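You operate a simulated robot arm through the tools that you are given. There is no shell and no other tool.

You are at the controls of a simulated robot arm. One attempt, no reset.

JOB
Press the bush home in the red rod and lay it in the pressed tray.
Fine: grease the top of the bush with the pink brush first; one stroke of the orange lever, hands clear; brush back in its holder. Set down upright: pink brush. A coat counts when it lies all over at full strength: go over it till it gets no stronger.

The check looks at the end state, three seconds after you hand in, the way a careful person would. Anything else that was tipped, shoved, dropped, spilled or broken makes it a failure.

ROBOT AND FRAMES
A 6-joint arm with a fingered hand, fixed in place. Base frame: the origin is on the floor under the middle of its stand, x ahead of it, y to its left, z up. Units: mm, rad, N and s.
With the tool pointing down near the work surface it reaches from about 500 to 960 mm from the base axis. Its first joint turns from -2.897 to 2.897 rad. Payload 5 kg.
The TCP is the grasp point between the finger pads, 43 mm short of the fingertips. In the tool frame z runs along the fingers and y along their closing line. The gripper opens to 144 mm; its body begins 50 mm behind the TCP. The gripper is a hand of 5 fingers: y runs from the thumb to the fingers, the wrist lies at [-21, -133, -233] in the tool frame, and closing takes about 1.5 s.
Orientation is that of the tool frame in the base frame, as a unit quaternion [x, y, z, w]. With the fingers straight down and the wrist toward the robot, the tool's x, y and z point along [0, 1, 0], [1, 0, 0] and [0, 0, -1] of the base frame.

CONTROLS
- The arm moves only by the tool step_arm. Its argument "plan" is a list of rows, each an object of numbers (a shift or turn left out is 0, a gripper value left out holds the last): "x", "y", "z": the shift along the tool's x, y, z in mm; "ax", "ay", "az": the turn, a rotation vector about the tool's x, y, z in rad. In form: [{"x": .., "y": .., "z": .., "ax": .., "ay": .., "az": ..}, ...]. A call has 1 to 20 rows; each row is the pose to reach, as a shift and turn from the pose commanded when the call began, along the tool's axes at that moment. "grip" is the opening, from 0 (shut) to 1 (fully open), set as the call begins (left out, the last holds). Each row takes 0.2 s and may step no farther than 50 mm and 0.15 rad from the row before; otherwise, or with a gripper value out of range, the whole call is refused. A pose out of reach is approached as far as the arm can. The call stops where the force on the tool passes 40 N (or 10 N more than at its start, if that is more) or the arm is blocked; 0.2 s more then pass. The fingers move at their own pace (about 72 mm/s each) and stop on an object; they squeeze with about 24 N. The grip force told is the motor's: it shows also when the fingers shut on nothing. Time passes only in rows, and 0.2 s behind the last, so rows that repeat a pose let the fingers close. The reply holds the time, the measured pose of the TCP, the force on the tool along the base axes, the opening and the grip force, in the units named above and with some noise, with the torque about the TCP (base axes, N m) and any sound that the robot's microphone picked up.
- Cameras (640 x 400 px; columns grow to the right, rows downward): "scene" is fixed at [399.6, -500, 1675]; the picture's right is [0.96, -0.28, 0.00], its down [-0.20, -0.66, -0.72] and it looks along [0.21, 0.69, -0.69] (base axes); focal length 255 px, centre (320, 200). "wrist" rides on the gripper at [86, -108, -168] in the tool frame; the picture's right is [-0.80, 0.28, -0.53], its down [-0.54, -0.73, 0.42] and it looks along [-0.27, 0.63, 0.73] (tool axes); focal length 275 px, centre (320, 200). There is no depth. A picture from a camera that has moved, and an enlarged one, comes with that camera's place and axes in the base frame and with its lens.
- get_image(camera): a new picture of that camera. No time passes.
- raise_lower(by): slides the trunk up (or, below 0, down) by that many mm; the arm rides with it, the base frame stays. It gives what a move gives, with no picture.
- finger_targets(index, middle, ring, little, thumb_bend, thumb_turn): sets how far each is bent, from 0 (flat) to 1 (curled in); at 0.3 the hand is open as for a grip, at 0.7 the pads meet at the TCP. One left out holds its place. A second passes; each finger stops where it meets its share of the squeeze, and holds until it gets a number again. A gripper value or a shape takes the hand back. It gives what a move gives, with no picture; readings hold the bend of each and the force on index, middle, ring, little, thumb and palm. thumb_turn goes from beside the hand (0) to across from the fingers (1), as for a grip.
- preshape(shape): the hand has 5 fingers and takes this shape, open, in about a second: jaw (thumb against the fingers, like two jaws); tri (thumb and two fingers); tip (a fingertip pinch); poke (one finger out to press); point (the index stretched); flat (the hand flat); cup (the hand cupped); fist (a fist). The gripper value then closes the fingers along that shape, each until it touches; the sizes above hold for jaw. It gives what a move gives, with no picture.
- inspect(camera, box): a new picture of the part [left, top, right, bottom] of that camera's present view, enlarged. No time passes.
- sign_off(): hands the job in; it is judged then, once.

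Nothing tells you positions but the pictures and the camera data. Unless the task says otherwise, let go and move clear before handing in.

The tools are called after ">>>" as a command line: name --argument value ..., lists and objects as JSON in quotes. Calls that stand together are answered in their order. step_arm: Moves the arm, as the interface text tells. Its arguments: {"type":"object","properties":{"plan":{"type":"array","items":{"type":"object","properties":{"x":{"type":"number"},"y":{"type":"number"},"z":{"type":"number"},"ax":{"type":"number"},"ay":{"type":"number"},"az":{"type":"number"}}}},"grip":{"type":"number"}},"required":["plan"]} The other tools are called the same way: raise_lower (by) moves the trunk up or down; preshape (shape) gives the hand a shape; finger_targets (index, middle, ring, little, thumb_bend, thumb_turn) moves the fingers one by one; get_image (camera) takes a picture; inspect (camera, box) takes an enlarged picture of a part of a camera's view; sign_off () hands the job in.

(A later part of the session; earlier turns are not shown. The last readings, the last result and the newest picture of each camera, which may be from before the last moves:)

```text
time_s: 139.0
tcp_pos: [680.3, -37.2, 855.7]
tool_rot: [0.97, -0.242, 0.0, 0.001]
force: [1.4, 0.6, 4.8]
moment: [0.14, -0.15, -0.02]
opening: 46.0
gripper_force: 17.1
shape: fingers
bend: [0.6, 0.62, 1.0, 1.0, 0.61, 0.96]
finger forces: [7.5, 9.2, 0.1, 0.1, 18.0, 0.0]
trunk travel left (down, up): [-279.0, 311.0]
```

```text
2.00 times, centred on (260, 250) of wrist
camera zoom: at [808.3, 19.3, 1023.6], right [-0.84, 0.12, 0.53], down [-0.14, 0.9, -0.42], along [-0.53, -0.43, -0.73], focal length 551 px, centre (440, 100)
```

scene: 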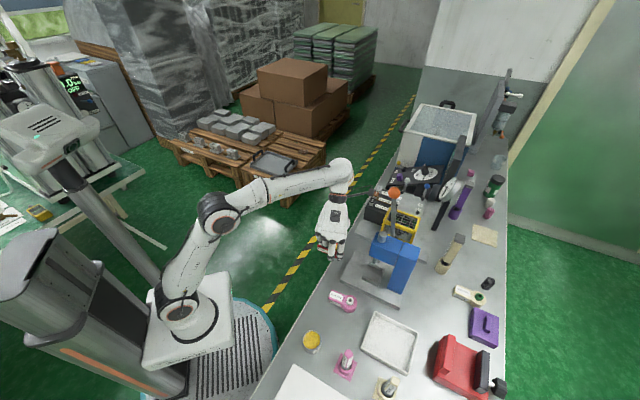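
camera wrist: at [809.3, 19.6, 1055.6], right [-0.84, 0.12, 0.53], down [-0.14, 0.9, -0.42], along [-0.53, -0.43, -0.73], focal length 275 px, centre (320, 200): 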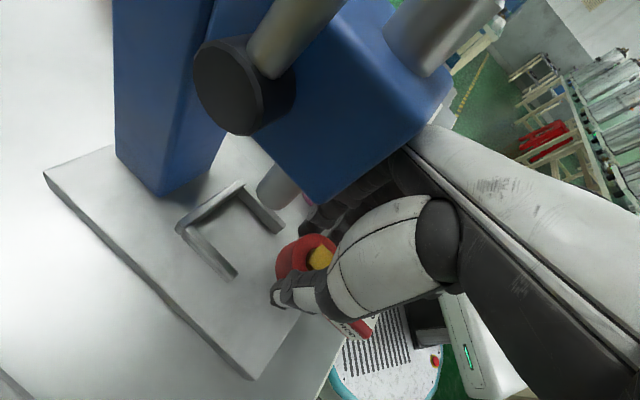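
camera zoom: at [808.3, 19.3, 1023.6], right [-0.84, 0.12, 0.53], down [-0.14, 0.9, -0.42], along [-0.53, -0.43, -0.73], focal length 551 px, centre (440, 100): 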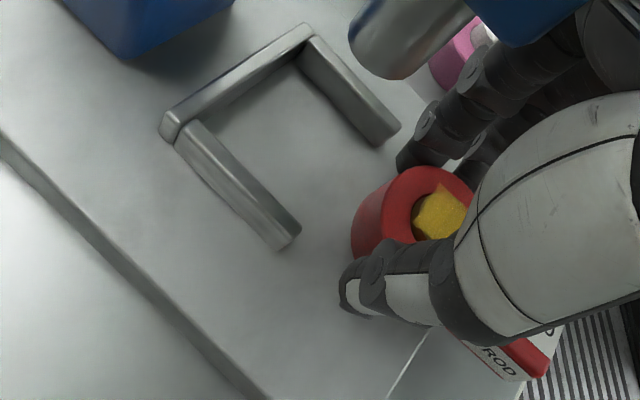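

The rod rests on the plate (contact at z≈804). To be able to grip its handle squarely later, I'll lift slightly, turn it about 16° in place, and set it down again before releasing.

>>> step_arm --plan '[{"z": -6}, {"z": -12}, {"x": -3.4, "y": -0.8, "z": -12, "az": -0.07}, {"x": -6.8, "y": -1.6, "z": -12, "az": -0.14}, {"x": -6.8, "y": -1.6, "z": -12, "az": -0.21}, {"x": -6.8, "y": -1.6, "z": -12, "az": -0.28}, {"x": -6.8, "y": -1.6, "z": -12, "az": -0.28}]'

>>> inspect --camera "wrist" --box '[140, 130, 400, 380]'

>>> inspect --camera "scene" --box '[320, 190, 440, 310]'

```text
time_s: 140.6
tcp_pos: [675.2, -32.0, 867.4]
tool_rot: [0.995, -0.103, 0.0, 0.0]
force: [-1.5, -0.8, -0.9]
moment: [-0.05, -0.19, -0.08]
opening: 46.0
gripper_force: 17.9
shape: fingers
bend: [0.6, 0.62, 1.0, 1.0, 0.61, 0.96]
finger forces: [9.0, 9.3, 0.1, 0.0, 16.9, 0.6]
trunk travel left (down, up): [-279.0, 311.0]
```

```text
1.60 times, centred on (270, 255) of wrist
camera zoom: at [783.2, 57.4, 1034.5], right [-0.84, -0.11, 0.53], down [-0.38, 0.82, -0.42], along [-0.39, -0.56, -0.73], focal length 440 px, centre (400, 112)
```

zoom: 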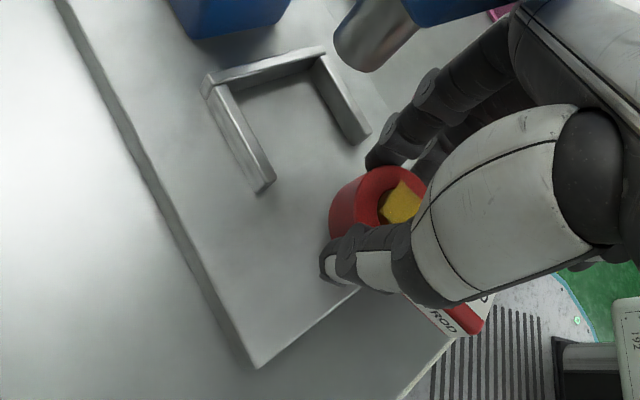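

```text
3.33 times, centred on (380, 250) of scene
camera zoom: at [399.6, -500.0, 1675.0], right [0.96, -0.28, 0.0], down [-0.2, -0.66, -0.72], along [0.21, 0.69, -0.69], focal length 849 px, centre (120, 33)
```

zoom: 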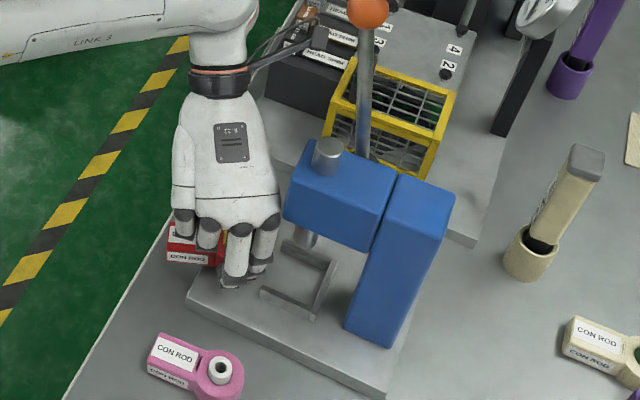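

The index finger clears the nest arm by several millimetres. Setting the rod down here and releasing it.

>>> step_arm --plan '[{"z": 4}, {"z": 8}, {"z": 11}, {"z": 12.3}, {"z": 12.3}]'

```text
time_s: 141.8
tcp_pos: [674.9, -31.5, 856.5]
tool_rot: [0.995, -0.104, 0.001, 0.0]
force: [-0.4, 0.7, 3.2]
moment: [0.09, -0.07, -0.03]
opening: 45.8
gripper_force: 17.9
shape: fingers
bend: [0.6, 0.62, 1.0, 1.0, 0.61, 0.96]
finger forces: [7.8, 9.8, 0.0, 0.0, 17.7, 0.7]
trunk travel left (down, up): [-279.0, 311.0]
```

>>> finger_targets --index 0.48 --middle 0.48 --thumb_bend 0.48

>>> inspect --camera "wrist" --box '[140, 130, 400, 380]'

>>> inspect --camera "scene" --box '[330, 240, 410, 310]'

```text
time_s: 142.8
tcp_pos: [676.1, -32.6, 855.0]
tool_rot: [0.994, -0.105, 0.001, 0.0]
force: [0.6, 0.5, -1.3]
moment: [0.0, -0.02, -0.02]
opening: 85.1
gripper_force: 0.3
shape: fingers
bend: [0.48, 0.48, 1.0, 1.0, 0.48, 0.97]
finger forces: [0.1, 0.1, 0.0, 0.0, 0.1, 0.3]
trunk travel left (down, up): [-279.0, 311.0]
```

```text
1.60 times, centred on (270, 255) of wrist
camera zoom: at [783.2, 57.1, 1023.1], right [-0.84, -0.11, 0.53], down [-0.38, 0.82, -0.42], along [-0.39, -0.56, -0.73], focal length 440 px, centre (400, 112)
```

zoom: 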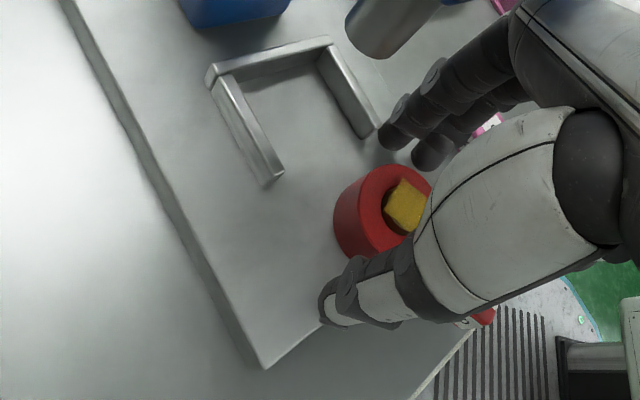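

```text
5.71 times, centred on (370, 275) of scene
camera zoom: at [399.6, -500.0, 1675.0], right [0.96, -0.28, 0.0], down [-0.2, -0.66, -0.72], along [0.21, 0.69, -0.69], focal length 1456 px, centre (34, -229)
```

zoom: 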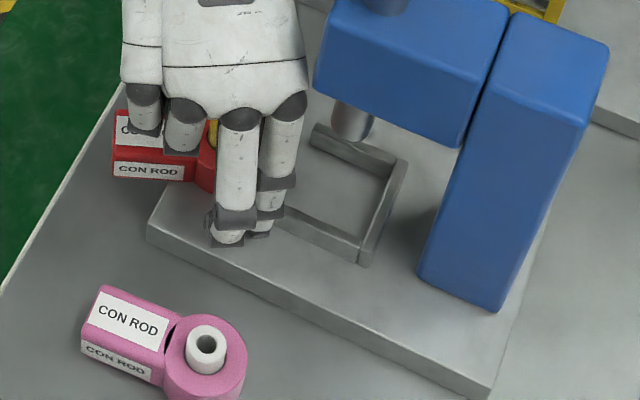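

The rod sits steadily on the plate with its handle pointing back over the bench edge. I'll raise the hand clear, turn it back and move over the handle.

>>> step_arm --plan '[{"z": -20}, {"z": -44}, {"x": -15, "y": -8, "z": -44, "az": 0.09}, {"x": -30, "y": -16, "z": -44, "az": 0.18}, {"x": -43.9, "y": -24.5, "z": -44, "az": 0.28}, {"x": -43.9, "y": -24.5, "z": -44, "az": 0.28}]'

>>> inspect --camera "wrist" --box '[140, 130, 400, 380]'

>>> inspect --camera "scene" --box '[330, 230, 410, 310]'

```text
time_s: 144.2
tcp_pos: [638.3, 1.7, 899.6]
tool_rot: [0.97, -0.243, 0.0, 0.0]
force: [-0.1, -0.4, -0.7]
moment: [-0.01, -0.02, -0.01]
opening: 85.3
gripper_force: 0.0
shape: fingers
bend: [0.48, 0.48, 1.0, 1.0, 0.48, 0.97]
finger forces: [0.0, 0.0, 0.0, 0.0, 0.1, 0.0]
trunk travel left (down, up): [-279.0, 311.0]
```

```text
1.60 times, centred on (270, 255) of wrist
camera zoom: at [766.4, 56.5, 1067.0], right [-0.84, 0.12, 0.53], down [-0.14, 0.9, -0.42], along [-0.53, -0.43, -0.73], focal length 440 px, centre (400, 112)
```

zoom: 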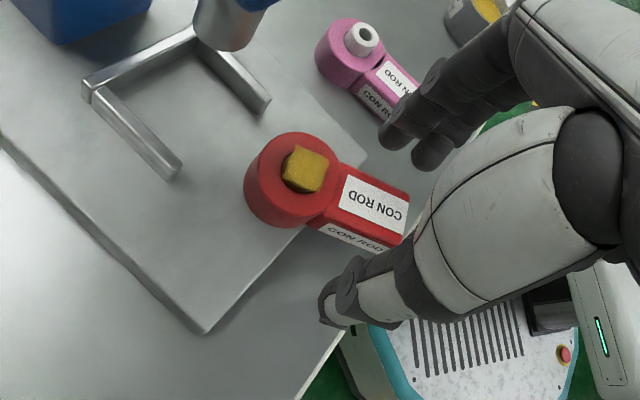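

```text
5.00 times, centred on (370, 270) of scene
camera zoom: at [399.6, -500.0, 1675.0], right [0.96, -0.28, 0.0], down [-0.2, -0.66, -0.72], along [0.21, 0.69, -0.69], focal length 1274 px, centre (70, -150)
```

zoom: 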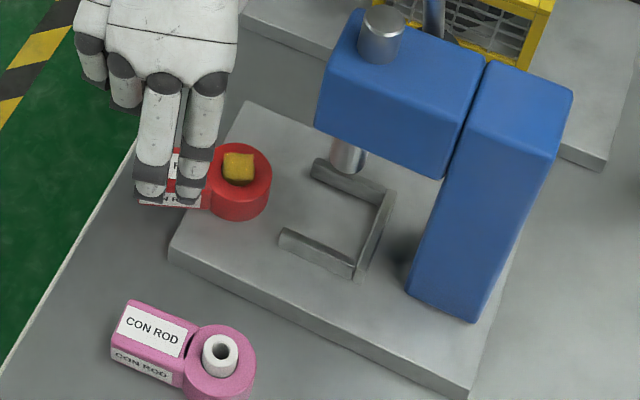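

The rod turned a bit more on release; its handle is now about 13° toward the finger side, which will square up when gripped. I'll centre over the handle and lower.

>>> step_arm --plan '[{"x": -3, "y": 8}, {"x": -3, "y": 12, "z": 15}, {"x": -3, "y": 12, "z": 30}, {"x": -3, "y": 12, "z": 42}, {"x": -3, "y": 12, "z": 42}]'

>>> inspect --camera "wrist" --box '[180, 150, 400, 350]'

```text
time_s: 145.4
tcp_pos: [629.6, -7.8, 857.2]
tool_rot: [0.97, -0.242, 0.0, 0.001]
force: [-0.2, -0.4, -0.5]
moment: [0.02, 0.01, -0.01]
opening: 85.5
gripper_force: 0.1
shape: fingers
bend: [0.48, 0.48, 1.0, 1.0, 0.48, 0.97]
finger forces: [0.0, 0.1, 0.1, 0.1, 0.1, 0.0]
trunk travel left (down, up): [-279.0, 311.0]
```

```text
2.00 times, centred on (290, 250) of wrist
camera zoom: at [757.1, 48.0, 1024.5], right [-0.84, 0.12, 0.53], down [-0.14, 0.9, -0.42], along [-0.53, -0.43, -0.73], focal length 551 px, centre (380, 100)
```

zoom: 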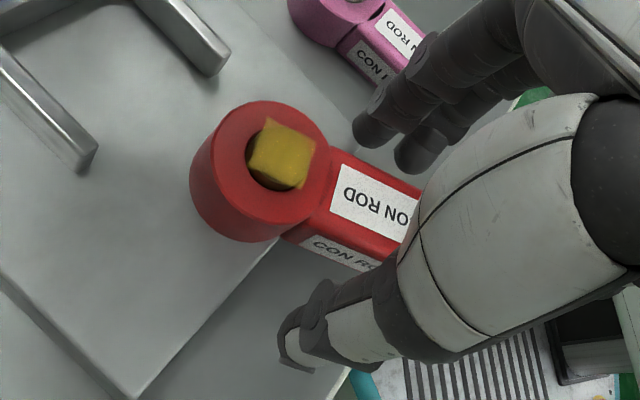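

The handle is between thumb and fingers. Closing.

>>> finger_targets --index 0.8 --middle 0.8 --thumb_bend 0.8

>>> inspect --camera "wrist" --box '[180, 150, 400, 350]'

>>> inspect --camera "scene" --box '[330, 230, 410, 310]'

```text
time_s: 146.4
tcp_pos: [629.3, -8.3, 856.0]
tool_rot: [0.97, -0.242, -0.001, 0.0]
force: [-0.4, 1.0, 0.1]
moment: [0.01, 0.03, 0.03]
opening: 38.1
gripper_force: 22.6
shape: fingers
bend: [0.6, 0.64, 1.0, 1.0, 0.64, 0.95]
finger forces: [12.9, 9.8, 0.1, 0.0, 22.8, 0.0]
trunk travel left (down, up): [-279.0, 311.0]
```

```text
2.00 times, centred on (290, 250) of wrist
camera zoom: at [757.2, 48.1, 1024.4], right [-0.84, 0.12, 0.53], down [-0.14, 0.9, -0.42], along [-0.53, -0.43, -0.73], focal length 551 px, centre (380, 100)
```

zoom: 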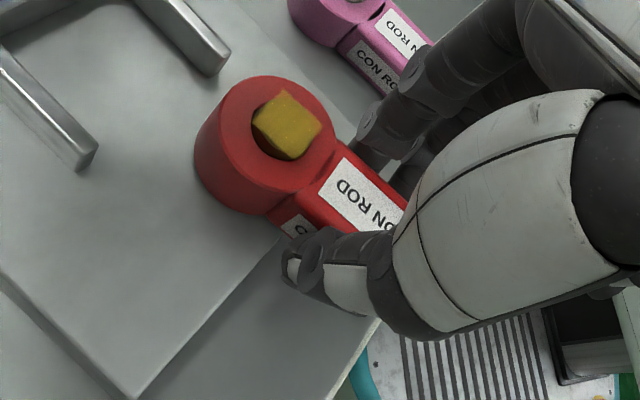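

```text
5.00 times, centred on (370, 270) of scene
camera zoom: at [399.6, -500.0, 1675.0], right [0.96, -0.28, 0.0], down [-0.2, -0.66, -0.72], along [0.21, 0.69, -0.69], focal length 1274 px, centre (70, -150)
```

zoom: 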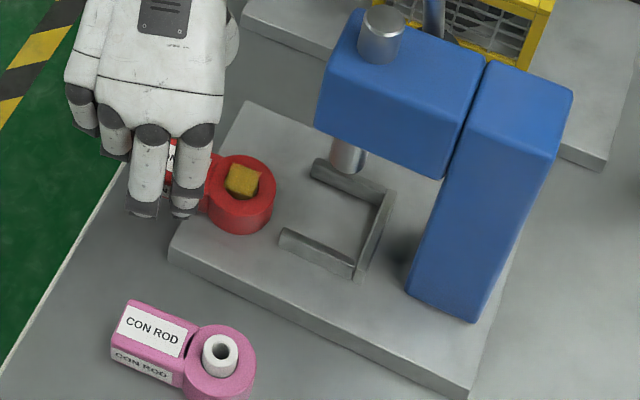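

The handle is firmly gripped (22 N) and the rod is square to the hand. I'll lift it 3 mm and line its ring up with the nest mouth.

>>> step_arm --plan '[{"z": -3.5}, {"x": 4, "y": -4, "z": -3.5}, {"x": 8, "y": -8, "z": -3.5}, {"x": 11.6, "y": -12.1, "z": -3.5}, {"x": 11.6, "y": -12.1, "z": -3.5}]'

>>> inspect --camera "wrist" --box '[140, 110, 360, 290]'

>>> inspect --camera "scene" --box '[340, 230, 410, 300]'

```text
time_s: 147.6
tcp_pos: [645.2, -2.5, 860.3]
tool_rot: [0.971, -0.241, -0.001, 0.001]
force: [0.7, 0.4, -2.2]
moment: [0.05, 0.04, -0.01]
opening: 38.5
gripper_force: 23.0
shape: fingers
bend: [0.6, 0.64, 1.0, 1.0, 0.64, 0.95]
finger forces: [12.9, 9.9, 0.1, 0.1, 22.7, 0.0]
trunk travel left (down, up): [-279.0, 311.0]
```

```text
2.22 times, centred on (250, 200) of wrist
camera zoom: at [773.5, 53.2, 1027.8], right [-0.84, 0.12, 0.53], down [-0.14, 0.9, -0.42], along [-0.53, -0.43, -0.73], focal length 612 px, centre (476, 200)
```

zoom: 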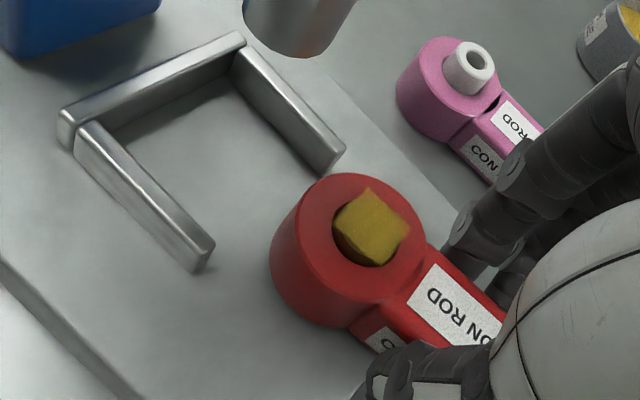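

```text
5.71 times, centred on (375, 265) of scene
camera zoom: at [399.6, -500.0, 1675.0], right [0.96, -0.28, 0.0], down [-0.2, -0.66, -0.72], along [0.21, 0.69, -0.69], focal length 1456 px, centre (6, -171)
```

zoom: 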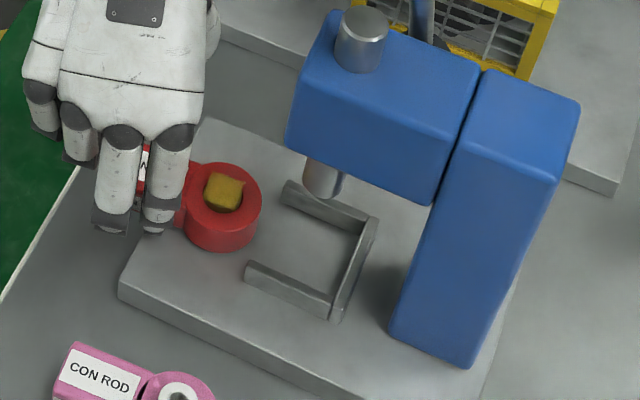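

Both views together say the ring is about 4 mm toward the brush side of the nest's centre line. I'll shift by that amount and move up to the mouth.

>>> step_arm --plan '[{"x": 1.1, "y": -3.9, "z": 0}, {"x": 6, "y": -2.6, "z": 0}, {"x": 10.7, "y": -1.3, "z": 0}, {"x": 10.7, "y": -1.3, "z": 0}]'

>>> inspect --camera "wrist" --box '[160, 120, 320, 260]'

>>> inspect --camera "scene" --box '[345, 240, 400, 290]'

```text
time_s: 148.6
tcp_pos: [655.9, -7.0, 860.2]
tool_rot: [0.97, -0.242, 0.0, 0.0]
force: [1.6, 0.2, -1.0]
moment: [0.03, 0.04, 0.03]
opening: 38.3
gripper_force: 23.2
shape: fingers
bend: [0.6, 0.64, 1.0, 1.0, 0.64, 0.95]
finger forces: [13.0, 9.8, 0.1, 0.0, 22.7, 0.0]
trunk travel left (down, up): [-279.0, 311.0]
```

```text
2.86 times, centred on (240, 190) of wrist
camera zoom: at [782.6, 49.5, 1027.8], right [-0.84, 0.12, 0.53], down [-0.14, 0.9, -0.42], along [-0.53, -0.43, -0.73], focal length 786 px, centre (549, 229)
```

zoom: 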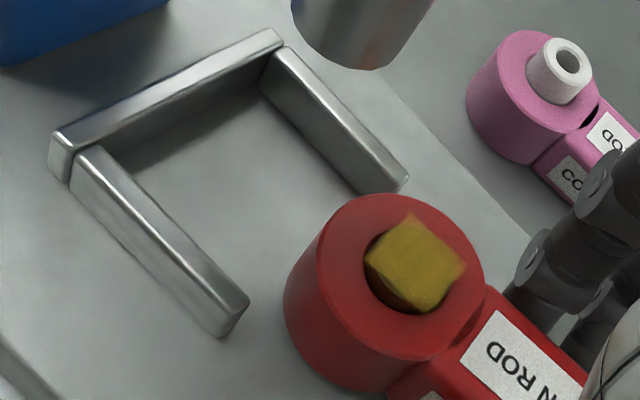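

```text
8.00 times, centred on (372, 265) of scene
camera zoom: at [399.6, -500.0, 1675.0], right [0.96, -0.28, 0.0], down [-0.2, -0.66, -0.72], along [0.21, 0.69, -0.69], focal length 2039 px, centre (-100, -320)
```

zoom: 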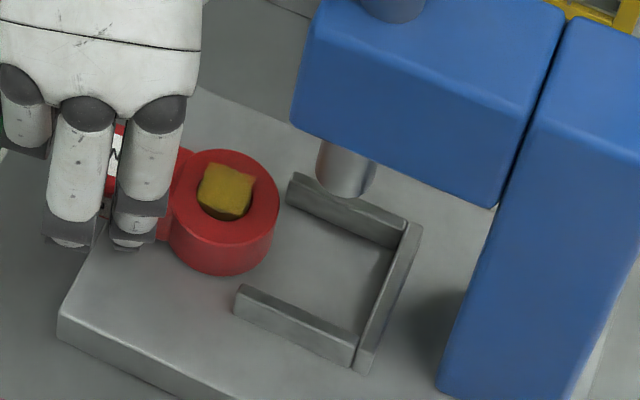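

The ring is now centred in the mouth within about 1.5 mm. Sliding it into the nest, first 20 mm, watching forces.

>>> step_arm --plan '[{"x": 4.5, "y": 2.5}, {"x": 9.3, "y": 3.8}, {"x": 14.1, "y": 5.2}, {"x": 19, "y": 6.5}, {"x": 19, "y": 6.5}]'

>>> inspect --camera "wrist" --box '[160, 120, 320, 260]'

>>> inspect --camera "scene" --box '[345, 240, 400, 290]'

```text
time_s: 149.8
tcp_pos: [668.1, -21.4, 861.1]
tool_rot: [0.97, -0.242, 0.0, 0.0]
force: [0.0, -0.7, -2.4]
moment: [0.05, 0.05, 0.02]
opening: 38.7
gripper_force: 22.9
shape: fingers
bend: [0.6, 0.64, 1.0, 1.0, 0.64, 0.95]
finger forces: [12.9, 9.9, 0.0, 0.0, 22.7, 0.1]
trunk travel left (down, up): [-279.0, 311.0]
```

```text
2.86 times, centred on (240, 190) of wrist
camera zoom: at [796.6, 34.9, 1028.7], right [-0.84, 0.12, 0.53], down [-0.14, 0.9, -0.42], along [-0.53, -0.43, -0.73], focal length 786 px, centre (549, 229)
```

zoom: 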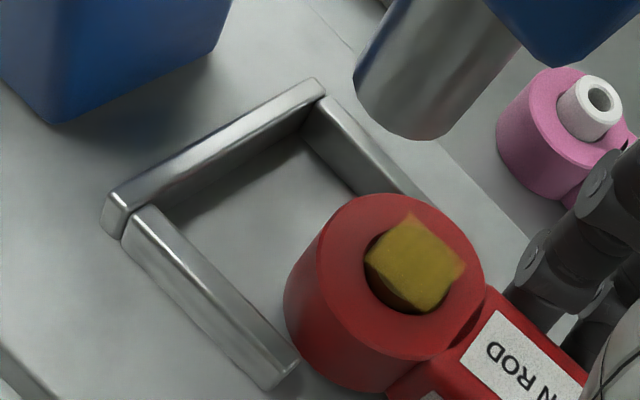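

```text
8.00 times, centred on (372, 265) of scene
camera zoom: at [399.6, -500.0, 1675.0], right [0.96, -0.28, 0.0], down [-0.2, -0.66, -0.72], along [0.21, 0.69, -0.69], focal length 2039 px, centre (-100, -320)
```

zoom: 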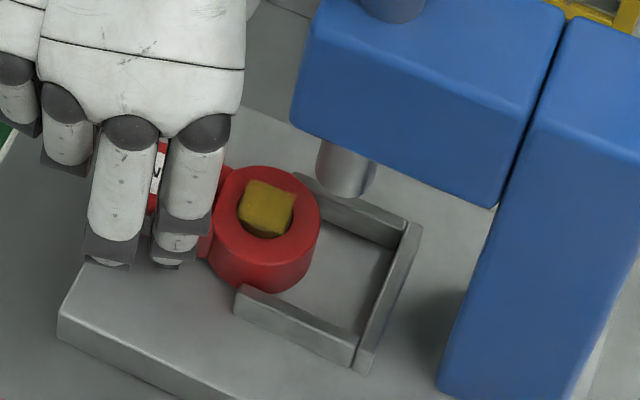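

Entering the nest freely. Continuing another 15 mm.

>>> step_arm --plan '[{"x": 4.8, "y": 1.3}, {"x": 9.6, "y": 2.6}, {"x": 14.5, "y": 4}, {"x": 14.5, "y": 4}]'

>>> inspect --camera "wrist" --box '[160, 120, 360, 280]'

>>> inspect --camera "scene" --box '[340, 220, 410, 290]'

```text
time_s: 150.8
tcp_pos: [680.3, -32.9, 861.7]
tool_rot: [0.97, -0.242, 0.0, 0.0]
force: [0.2, 0.9, -2.0]
moment: [0.05, 0.03, -0.02]
opening: 38.3
gripper_force: 22.8
shape: fingers
bend: [0.6, 0.64, 1.0, 1.0, 0.64, 0.95]
finger forces: [12.9, 9.9, 0.1, 0.1, 22.7, 0.0]
trunk travel left (down, up): [-279.0, 311.0]
```

```text
2.50 times, centred on (260, 200) of wrist
camera zoom: at [807.4, 24.2, 1028.8], right [-0.84, 0.12, 0.53], down [-0.14, 0.9, -0.42], along [-0.53, -0.43, -0.73], focal length 688 px, centre (470, 200)
```

zoom: 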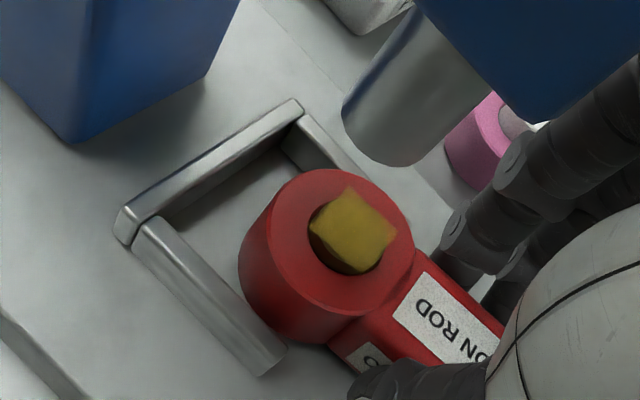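

```text
5.71 times, centred on (375, 255) of scene
camera zoom: at [399.6, -500.0, 1675.0], right [0.96, -0.28, 0.0], down [-0.2, -0.66, -0.72], along [0.21, 0.69, -0.69], focal length 1456 px, centre (6, -114)
```

zoom: 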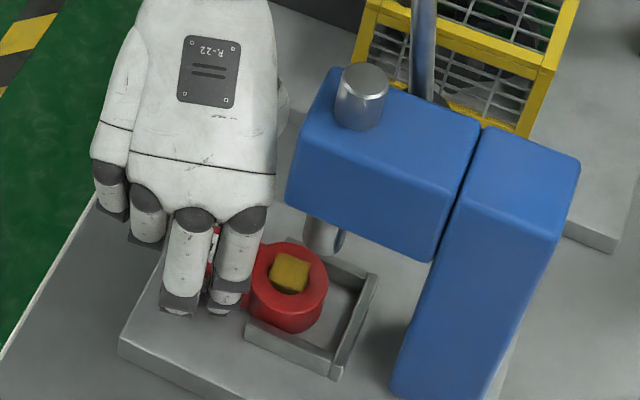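

The ring is well inside the nest; another 16 mm with this grip would bring the hand too close to the press head. I'll set the rod down here, release, and push it home from the end of its handle instead.

>>> step_arm --plan '[{"z": 2}, {"z": 4}, {"z": 5}, {"z": 5}]'

```text
time_s: 151.8
tcp_pos: [679.2, -31.2, 857.2]
tool_rot: [0.97, -0.242, 0.0, 0.0]
force: [0.0, -1.5, 2.6]
moment: [-0.06, 0.07, -0.03]
opening: 38.2
gripper_force: 23.1
shape: fingers
bend: [0.6, 0.64, 1.0, 1.0, 0.64, 0.95]
finger forces: [13.4, 9.8, 0.0, 0.1, 22.8, 0.0]
trunk travel left (down, up): [-279.0, 311.0]
```

>>> finger_targets --index 0.48 --middle 0.48 --thumb_bend 0.48

>>> inspect --camera "wrist" --box '[160, 120, 400, 320]'

```text
time_s: 152.8
tcp_pos: [679.2, -31.4, 857.1]
tool_rot: [0.97, -0.242, 0.0, 0.0]
force: [-0.6, 0.3, -0.2]
moment: [0.01, 0.0, -0.02]
opening: 85.2
gripper_force: 0.1
shape: fingers
bend: [0.48, 0.48, 1.0, 1.0, 0.48, 0.97]
finger forces: [0.0, 0.0, 0.0, 0.0, 0.0, 0.1]
trunk travel left (down, up): [-279.0, 311.0]
```

```text
2.00 times, centred on (280, 220) of wrist
camera zoom: at [807.4, 24.4, 1023.6], right [-0.84, 0.12, 0.53], down [-0.14, 0.9, -0.42], along [-0.53, -0.43, -0.73], focal length 551 px, centre (400, 160)
```

zoom: 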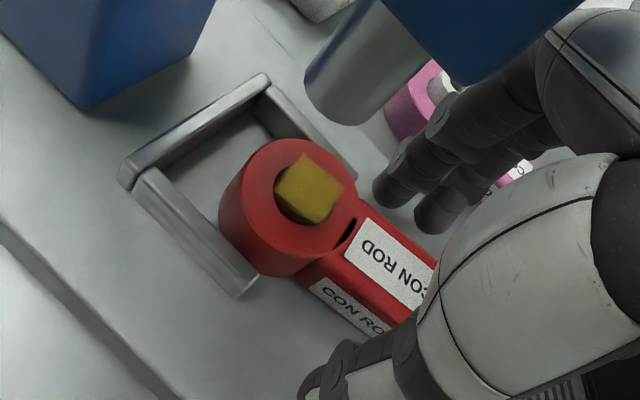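

Released. Backing off along the handle, then closing the fingers to make a blunt pusher.

>>> step_arm --plan '[{"x": -14}, {"x": -28}, {"x": -42}, {"x": -54}, {"x": -54}]'

>>> finger_targets --index 0.72 --middle 0.72 --thumb_bend 0.68

>>> inspect --camera "wrist" --box '[120, 100, 400, 320]'

>>> inspect --camera "scene" --box '[320, 220, 410, 300]'

```text
time_s: 154.0
tcp_pos: [631.5, -7.6, 855.6]
tool_rot: [0.97, -0.242, 0.0, -0.001]
force: [-0.7, 0.1, -0.2]
moment: [0.0, 0.01, 0.04]
opening: 85.3
gripper_force: 0.0
shape: fingers
bend: [0.48, 0.48, 1.0, 1.0, 0.48, 0.97]
finger forces: [0.0, 0.0, 0.2, 0.1, 0.0, 0.1]
trunk travel left (down, up): [-279.0, 311.0]
```

```text
time_s: 155.0
tcp_pos: [632.4, -6.8, 856.0]
tool_rot: [0.97, -0.242, -0.001, 0.001]
force: [-0.3, 1.0, 0.4]
moment: [-0.02, 0.01, 0.02]
opening: 5.4
gripper_force: 0.0
shape: fingers
bend: [0.72, 0.72, 1.0, 1.0, 0.68, 0.97]
finger forces: [0.0, 0.0, 0.0, 0.0, 0.1, 0.0]
trunk travel left (down, up): [-279.0, 311.0]
```

```text
1.82 times, centred on (260, 210) of wrist
camera zoom: at [759.9, 49.0, 1023.2], right [-0.84, 0.12, 0.53], down [-0.14, 0.9, -0.42], along [-0.53, -0.43, -0.73], focal length 500 px, centre (429, 182)
```

zoom: 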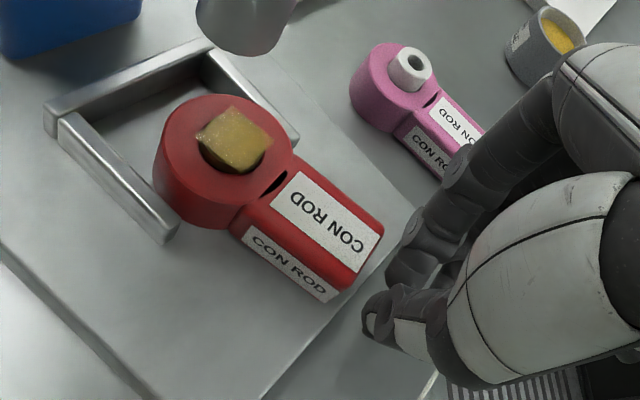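

```text
5.00 times, centred on (365, 260) of scene
camera zoom: at [399.6, -500.0, 1675.0], right [0.96, -0.28, 0.0], down [-0.2, -0.66, -0.72], along [0.21, 0.69, -0.69], focal length 1274 px, centre (95, -100)
```

zoom: 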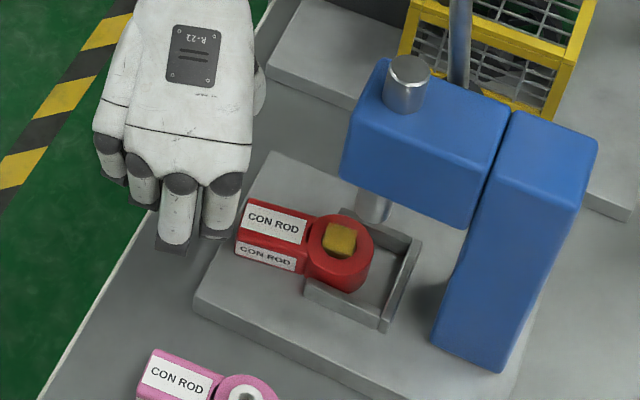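

The rod lies in the nest with its handle end facing my closed fingers. Pushing gently in the nest direction.

>>> step_arm --plan '[{"x": 4.8, "y": 1.3}, {"x": 9.6, "y": 2.6}, {"x": 14.5, "y": 4}, {"x": 14.5, "y": 4}]'

>>> inspect --camera "wrist" --box '[120, 100, 400, 320]'

```text
time_s: 156.0
tcp_pos: [642.6, -16.6, 856.6]
tool_rot: [0.97, -0.242, 0.0, 0.001]
force: [-0.7, -0.6, 0.1]
moment: [0.03, 0.01, -0.01]
opening: 5.1
gripper_force: 0.4
shape: fingers
bend: [0.72, 0.72, 1.0, 1.0, 0.68, 0.97]
finger forces: [0.9, 0.1, 0.0, 0.0, 0.1, 0.0]
trunk travel left (down, up): [-279.0, 311.0]
```

```text
1.82 times, centred on (260, 210) of wrist
camera zoom: at [770.9, 39.4, 1023.3], right [-0.84, 0.12, 0.53], down [-0.14, 0.9, -0.42], along [-0.53, -0.43, -0.73], focal length 500 px, centre (429, 182)
```

zoom: 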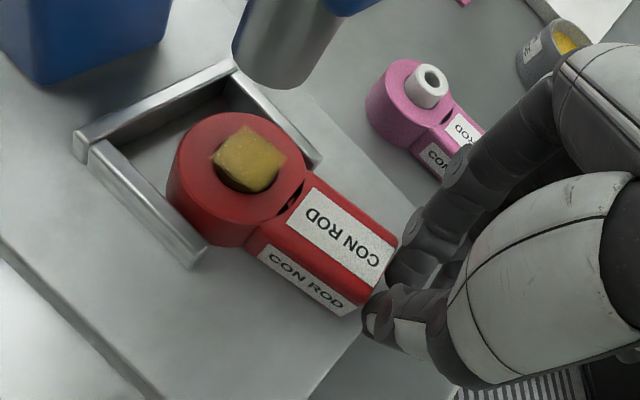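

Fingers are at the handle end. Pushing on.

>>> step_arm --plan '[{"x": 3.9, "y": 1}, {"x": 7.7, "y": 2.1}, {"x": 9.6, "y": 2.6}, {"x": 9.6, "y": 2.6}]'

>>> inspect --camera "wrist" --box '[120, 100, 400, 320]'

>>> inspect --camera "scene" --box '[340, 230, 410, 290]'

```text
time_s: 157.0
tcp_pos: [650.0, -24.3, 855.7]
tool_rot: [0.97, -0.242, 0.0, -0.001]
force: [-0.8, 0.8, 0.3]
moment: [0.0, 0.01, 0.0]
opening: 5.3
gripper_force: 0.3
shape: fingers
bend: [0.72, 0.72, 1.0, 1.0, 0.68, 0.97]
finger forces: [1.0, 0.0, 0.0, 0.0, 0.0, 0.1]
trunk travel left (down, up): [-279.0, 311.0]
```

```text
1.82 times, centred on (260, 210) of wrist
camera zoom: at [777.9, 32.1, 1023.2], right [-0.84, 0.12, 0.53], down [-0.14, 0.9, -0.42], along [-0.53, -0.43, -0.73], focal length 500 px, centre (429, 182)
```

zoom: 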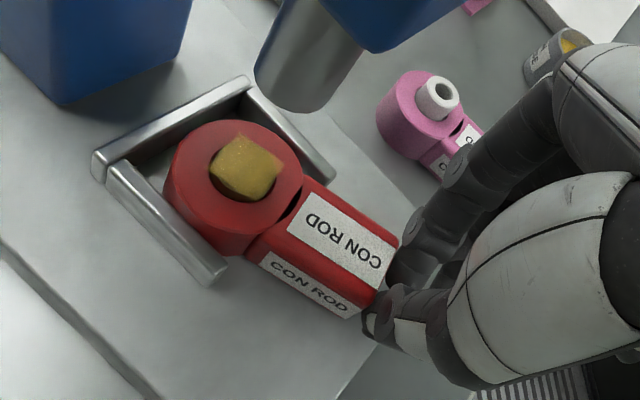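

```text
6.67 times, centred on (375, 260) of scene
camera zoom: at [399.6, -500.0, 1675.0], right [0.96, -0.28, 0.0], down [-0.2, -0.66, -0.72], along [0.21, 0.69, -0.69], focal length 1699 px, centre (-47, -200)
```

zoom: 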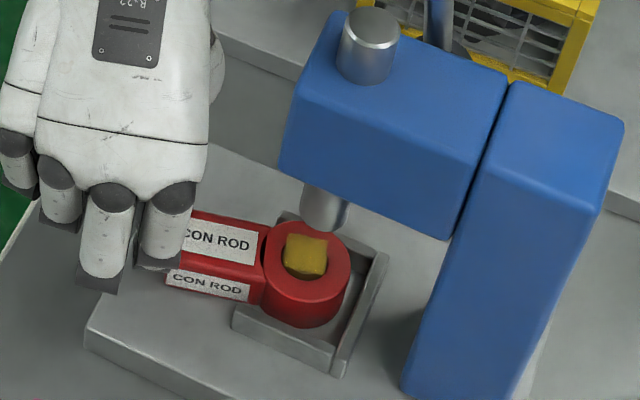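

Nearly home; a few millimetres remain to the back bar. Continuing in small steps until the force rises.

>>> step_arm --plan '[{"x": 1.9, "y": 0.5}, {"x": 3.9, "y": 1}, {"x": 5.8, "y": 1.6}, {"x": 5.8, "y": 1.6}]'

>>> inspect --camera "wrist" --box '[120, 100, 400, 320]'

```text
time_s: 158.0
tcp_pos: [654.5, -27.9, 856.2]
tool_rot: [0.97, -0.242, 0.001, 0.001]
force: [-1.2, 0.3, -1.1]
moment: [-0.02, 0.01, -0.01]
opening: 5.4
gripper_force: 0.5
shape: fingers
bend: [0.72, 0.72, 1.0, 1.0, 0.68, 0.97]
finger forces: [1.1, 0.1, 0.0, 0.1, 0.0, 0.0]
trunk travel left (down, up): [-279.0, 311.0]
```

```text
1.82 times, centred on (260, 210) of wrist
camera zoom: at [782.4, 28.1, 1023.6], right [-0.84, 0.12, 0.53], down [-0.14, 0.9, -0.42], along [-0.53, -0.43, -0.73], focal length 500 px, centre (429, 182)
```

zoom: 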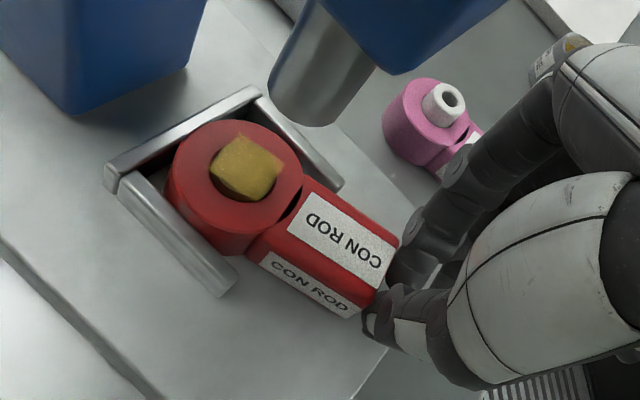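

>>> step_arm --plan '[{"x": 1.9, "y": 0.5}, {"x": 3.9, "y": 1}, {"x": 3.9, "y": 1}]'

>>> inspect --camera "wrist" --box '[120, 100, 400, 320]'

>>> inspect --camera "scene" --box '[350, 235, 405, 285]'

```text
time_s: 158.8
tcp_pos: [657.2, -31.0, 856.0]
tool_rot: [0.97, -0.243, 0.0, 0.0]
force: [-4.3, 3.4, -0.2]
moment: [0.05, 0.08, -0.02]
opening: 5.3
gripper_force: 3.1
shape: fingers
bend: [0.72, 0.72, 1.0, 1.0, 0.68, 0.98]
finger forces: [4.4, 0.0, 0.0, 0.0, 1.2, 0.1]
trunk travel left (down, up): [-279.0, 311.0]
```

```text
1.82 times, centred on (260, 210) of wrist
camera zoom: at [785.0, 25.6, 1023.5], right [-0.84, 0.12, 0.53], down [-0.14, 0.9, -0.42], along [-0.53, -0.43, -0.73], focal length 500 px, centre (429, 182)
```

zoom: 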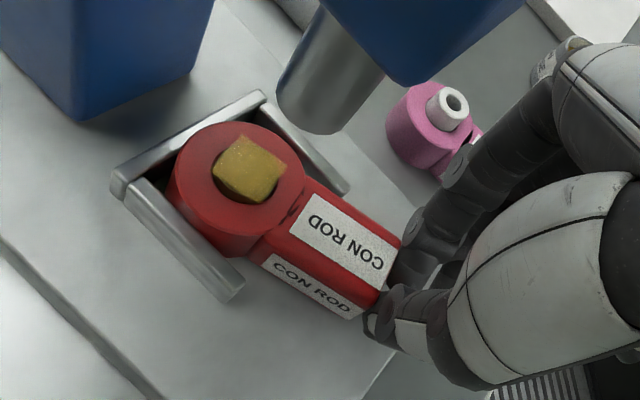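

```text
8.00 times, centred on (378, 260) of scene
camera zoom: at [399.6, -500.0, 1675.0], right [0.96, -0.28, 0.0], down [-0.2, -0.66, -0.72], along [0.21, 0.69, -0.69], focal length 2039 px, centre (-140, -280)
```

zoom: 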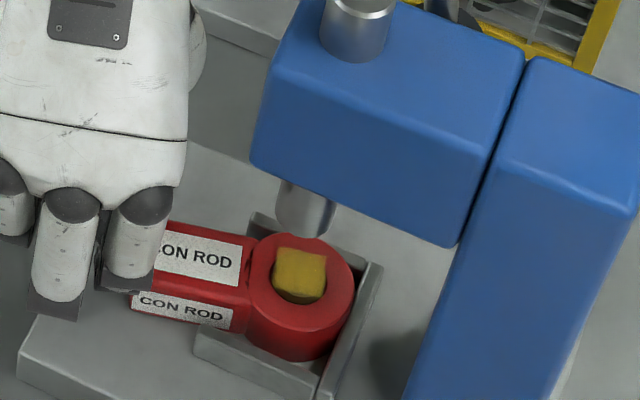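

The ring has reached the back bar (about 5 N). I'll back the fingers off and check that the bush is centred under the ram.

>>> step_arm --plan '[{"x": -6, "y": -1.5}, {"x": -15, "y": -4}, {"x": -15, "y": -4}]'

>>> inspect --camera "wrist" --box '[150, 110, 310, 250]'

>>> inspect --camera "scene" --box '[358, 242, 398, 282]'

```text
time_s: 159.6
tcp_pos: [646.9, -18.9, 855.8]
tool_rot: [0.97, -0.242, 0.0, 0.0]
force: [-0.7, 0.1, 0.1]
moment: [0.0, 0.02, 0.03]
opening: 5.4
gripper_force: 0.0
shape: fingers
bend: [0.72, 0.72, 1.0, 1.0, 0.68, 0.98]
finger forces: [0.1, 0.1, 0.0, 0.0, 0.0, 0.0]
trunk travel left (down, up): [-279.0, 311.0]
```

```text
2.86 times, centred on (230, 180) of wrist
camera zoom: at [774.1, 36.4, 1023.6], right [-0.84, 0.12, 0.53], down [-0.14, 0.9, -0.42], along [-0.53, -0.43, -0.73], focal length 786 px, centre (577, 257)
```

zoom: 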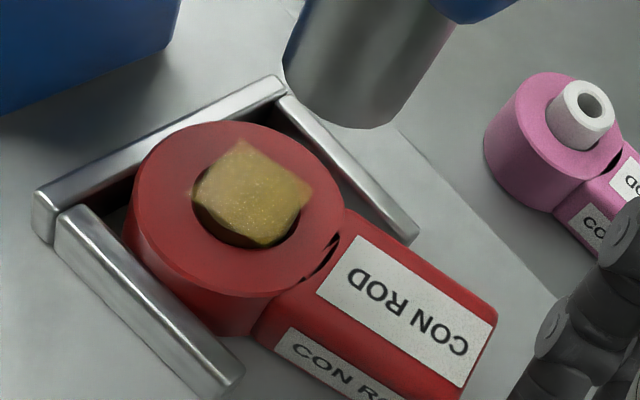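

```text
10.00 times, centred on (378, 262) of scene
camera zoom: at [399.6, -500.0, 1675.0], right [0.96, -0.28, 0.0], down [-0.2, -0.66, -0.72], along [0.21, 0.69, -0.69], focal length 2548 px, centre (-260, -420)
```

zoom: 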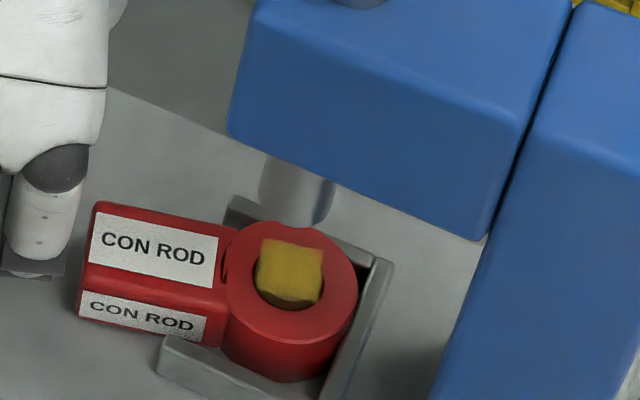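

The rod is seated against the back bar but sits about 3 mm toward the lever side of the nest. I'll open the fingers, pinch the end of the handle and shift the rod over so the bush is centred under the ram.

>>> finger_targets --index 0.48 --middle 0.48 --thumb_bend 0.48

>>> step_arm --plan '[{"x": 9, "y": 1}, {"x": 18, "y": 2}, {"x": 27, "y": 3}, {"x": 36, "y": 4}, {"x": 36, "y": 4}]'

>>> inspect --camera "wrist" --box '[140, 110, 400, 320]'

>>> inspect --camera "scene" --box '[330, 210, 410, 290]'

```text
time_s: 160.6
tcp_pos: [646.2, -19.1, 856.2]
tool_rot: [0.97, -0.242, 0.0, 0.001]
force: [0.1, 0.4, -0.7]
moment: [-0.04, 0.01, 0.01]
opening: 85.2
gripper_force: 0.1
shape: fingers
bend: [0.48, 0.48, 1.0, 1.0, 0.48, 0.98]
finger forces: [0.1, 0.1, 0.0, 0.0, 0.1, 0.0]
trunk travel left (down, up): [-279.0, 311.0]
```

```text
time_s: 161.8
tcp_pos: [675.6, -40.7, 855.2]
tool_rot: [0.97, -0.243, 0.0, 0.0]
force: [0.0, 0.1, 0.6]
moment: [0.01, 0.01, 0.01]
opening: 85.1
gripper_force: 0.0
shape: fingers
bend: [0.48, 0.48, 1.0, 1.0, 0.48, 0.98]
finger forces: [0.0, 0.1, 0.0, 0.0, 0.0, 0.0]
trunk travel left (down, up): [-279.0, 311.0]
```

```text
1.90 times, centred on (270, 215) of wrist
camera zoom: at [804.0, 15.5, 1023.1], right [-0.84, 0.12, 0.53], down [-0.14, 0.9, -0.42], along [-0.53, -0.43, -0.73], focal length 524 px, centre (415, 171)
```

zoom: 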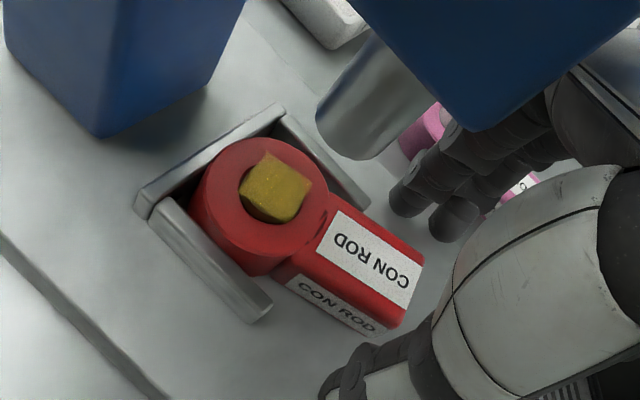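

```text
5.00 times, centred on (370, 250) of scene
camera zoom: at [399.6, -500.0, 1675.0], right [0.96, -0.28, 0.0], down [-0.2, -0.66, -0.72], along [0.21, 0.69, -0.69], focal length 1274 px, centre (70, -50)
```

zoom: 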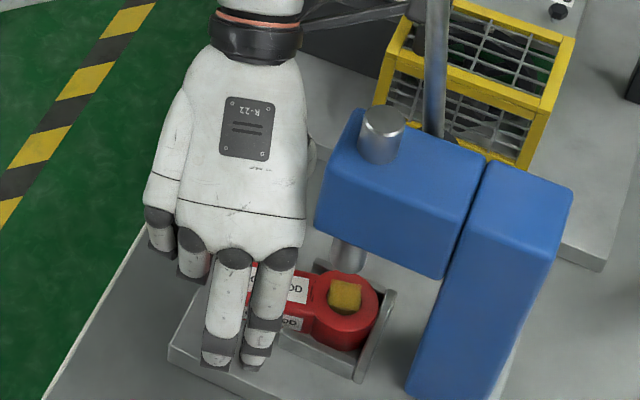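

Gap to the press head is still fine. Pinching the handle end with index and thumb only.

>>> finger_targets --index 0.8 --thumb_bend 0.8

>>> inspect --camera "wrist" --box '[140, 110, 400, 320]'

```text
time_s: 162.8
tcp_pos: [676.7, -38.1, 855.6]
tool_rot: [0.97, -0.242, 0.0, 0.0]
force: [0.3, 13.8, 1.4]
moment: [0.32, -0.01, 0.16]
opening: 38.7
gripper_force: 15.9
shape: fingers
bend: [0.55, 0.48, 1.0, 1.0, 0.69, 0.98]
finger forces: [9.3, 0.0, 0.0, 0.1, 22.5, 0.1]
trunk travel left (down, up): [-279.0, 311.0]
```

```text
1.90 times, centred on (270, 215) of wrist
camera zoom: at [803.7, 17.5, 1023.3], right [-0.84, 0.12, 0.53], down [-0.14, 0.9, -0.42], along [-0.53, -0.43, -0.73], focal length 524 px, centre (415, 171)
```

zoom: 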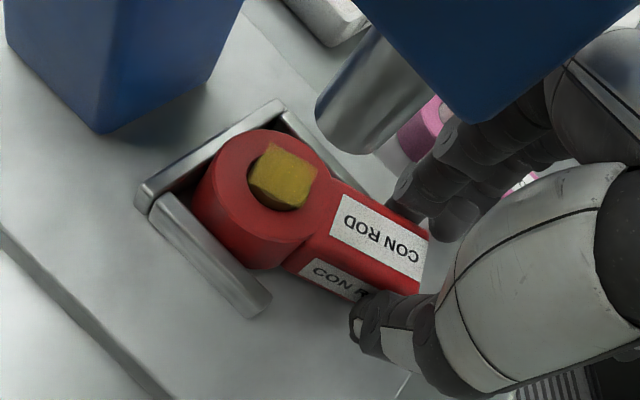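

The pinch shifted the rod to the other side of the nest (thumb pushing). I'll move the hand back 4 mm to centre it.

>>> step_arm --plan '[{"x": 0.5, "y": -2}, {"x": 1.1, "y": -4}, {"x": 1.1, "y": -4}]'

>>> inspect --camera "wrist" --box '[140, 110, 400, 320]'

```text
time_s: 163.6
tcp_pos: [678.4, -37.5, 853.9]
tool_rot: [0.97, -0.243, 0.0, 0.001]
force: [-9.8, 9.1, 0.0]
moment: [0.05, 0.41, -0.16]
opening: 38.3
gripper_force: 14.2
shape: fingers
bend: [0.54, 0.48, 1.0, 1.0, 0.7, 0.99]
finger forces: [12.6, 0.0, 0.0, 0.0, 16.5, 0.0]
trunk travel left (down, up): [-279.0, 311.0]
```

```text
1.90 times, centred on (270, 215) of wrist
camera zoom: at [806.1, 18.6, 1023.1], right [-0.84, 0.12, 0.53], down [-0.14, 0.9, -0.42], along [-0.53, -0.43, -0.73], focal length 524 px, centre (415, 171)
```

zoom: 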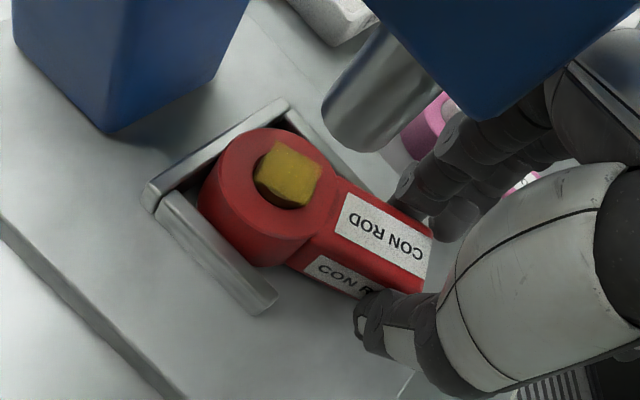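

>>> step_arm --plan '[{"x": -1, "y": 0}, {"x": -1.6, "y": 0}, {"x": -1.6, "y": 0}]'

>>> inspect --camera "wrist" --box '[180, 130, 320, 260]'

>>> inspect --camera "scene" --box '[358, 242, 398, 282]'

```text
time_s: 164.4
tcp_pos: [678.0, -38.1, 855.5]
tool_rot: [0.97, -0.242, 0.0, 0.0]
force: [-4.5, 6.4, -1.1]
moment: [-0.03, 0.25, -0.09]
opening: 38.5
gripper_force: 14.8
shape: fingers
bend: [0.54, 0.48, 1.0, 1.0, 0.71, 0.99]
finger forces: [12.7, 0.1, 0.0, 0.0, 16.3, 0.1]
trunk travel left (down, up): [-279.0, 311.0]
```

```text
3.08 times, centred on (250, 195) of wrist
camera zoom: at [805.3, 19.6, 1023.4], right [-0.84, 0.12, 0.53], down [-0.14, 0.9, -0.42], along [-0.53, -0.43, -0.73], focal length 847 px, centre (535, 215)
```

zoom: 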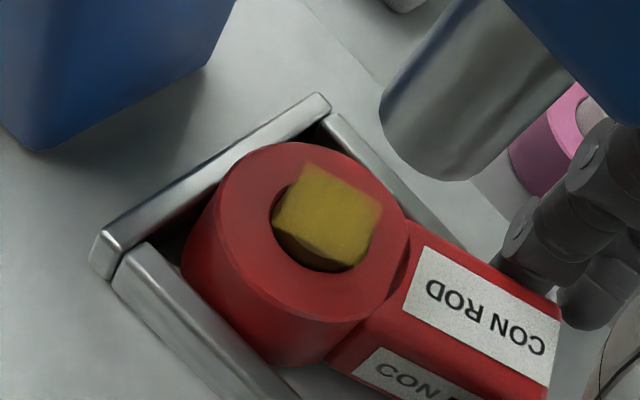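

```text
10.00 times, centred on (378, 262) of scene
camera zoom: at [399.6, -500.0, 1675.0], right [0.96, -0.28, 0.0], down [-0.2, -0.66, -0.72], along [0.21, 0.69, -0.69], focal length 2548 px, centre (-260, -420)
```

zoom: 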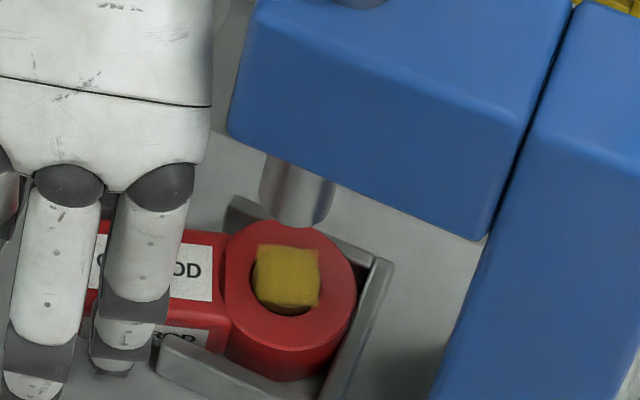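

The ring is now about centred between the arms and against the back bar. Releasing gently and backing off to check.

>>> finger_targets --index 0.45 --thumb_bend 0.45

>>> step_arm --plan '[{"x": -12}, {"x": -26}, {"x": -42}, {"x": -58}, {"x": -58}]'

>>> inspect --camera "wrist" --box '[110, 70, 290, 230]'

>>> inspect --camera "scene" --box '[350, 235, 400, 285]'

```text
time_s: 165.4
tcp_pos: [677.5, -36.4, 856.1]
tool_rot: [0.97, -0.242, -0.001, 0.0]
force: [0.1, 0.8, 0.4]
moment: [0.0, 0.0, -0.01]
opening: 96.3
gripper_force: 0.0
shape: fingers
bend: [0.45, 0.48, 1.0, 1.0, 0.45, 0.98]
finger forces: [0.0, 0.0, 0.1, 0.1, 0.0, 0.0]
trunk travel left (down, up): [-279.0, 311.0]
```

```text
time_s: 166.6
tcp_pos: [627.4, -8.7, 854.4]
tool_rot: [0.97, -0.242, 0.0, 0.0]
force: [-0.2, 0.7, -0.8]
moment: [0.02, -0.02, 0.0]
opening: 95.8
gripper_force: 0.1
shape: fingers
bend: [0.45, 0.48, 1.0, 1.0, 0.45, 0.98]
finger forces: [0.1, 0.0, 0.0, 0.1, 0.0, 0.0]
trunk travel left (down, up): [-279.0, 311.0]
```

```text
2.50 times, centred on (200, 150) of wrist
camera zoom: at [754.9, 47.1, 1022.4], right [-0.84, 0.12, 0.53], down [-0.14, 0.9, -0.42], along [-0.53, -0.43, -0.73], focal length 688 px, centre (620, 325)
```

zoom: 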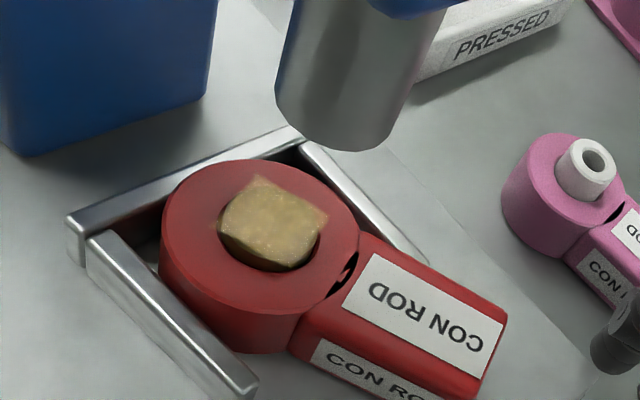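

```text
8.00 times, centred on (375, 260) of scene
camera zoom: at [399.6, -500.0, 1675.0], right [0.96, -0.28, 0.0], down [-0.2, -0.66, -0.72], along [0.21, 0.69, -0.69], focal length 2039 px, centre (-120, -280)
```

zoom: 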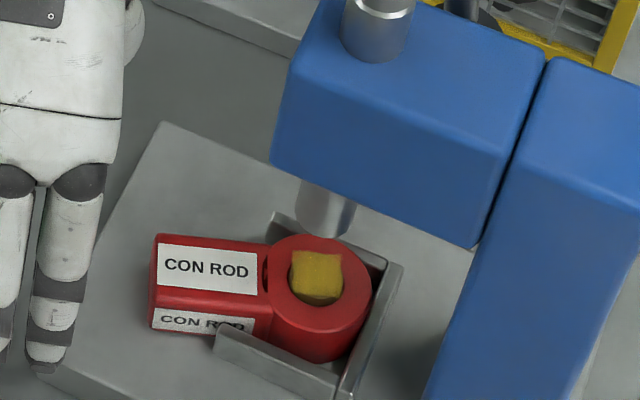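

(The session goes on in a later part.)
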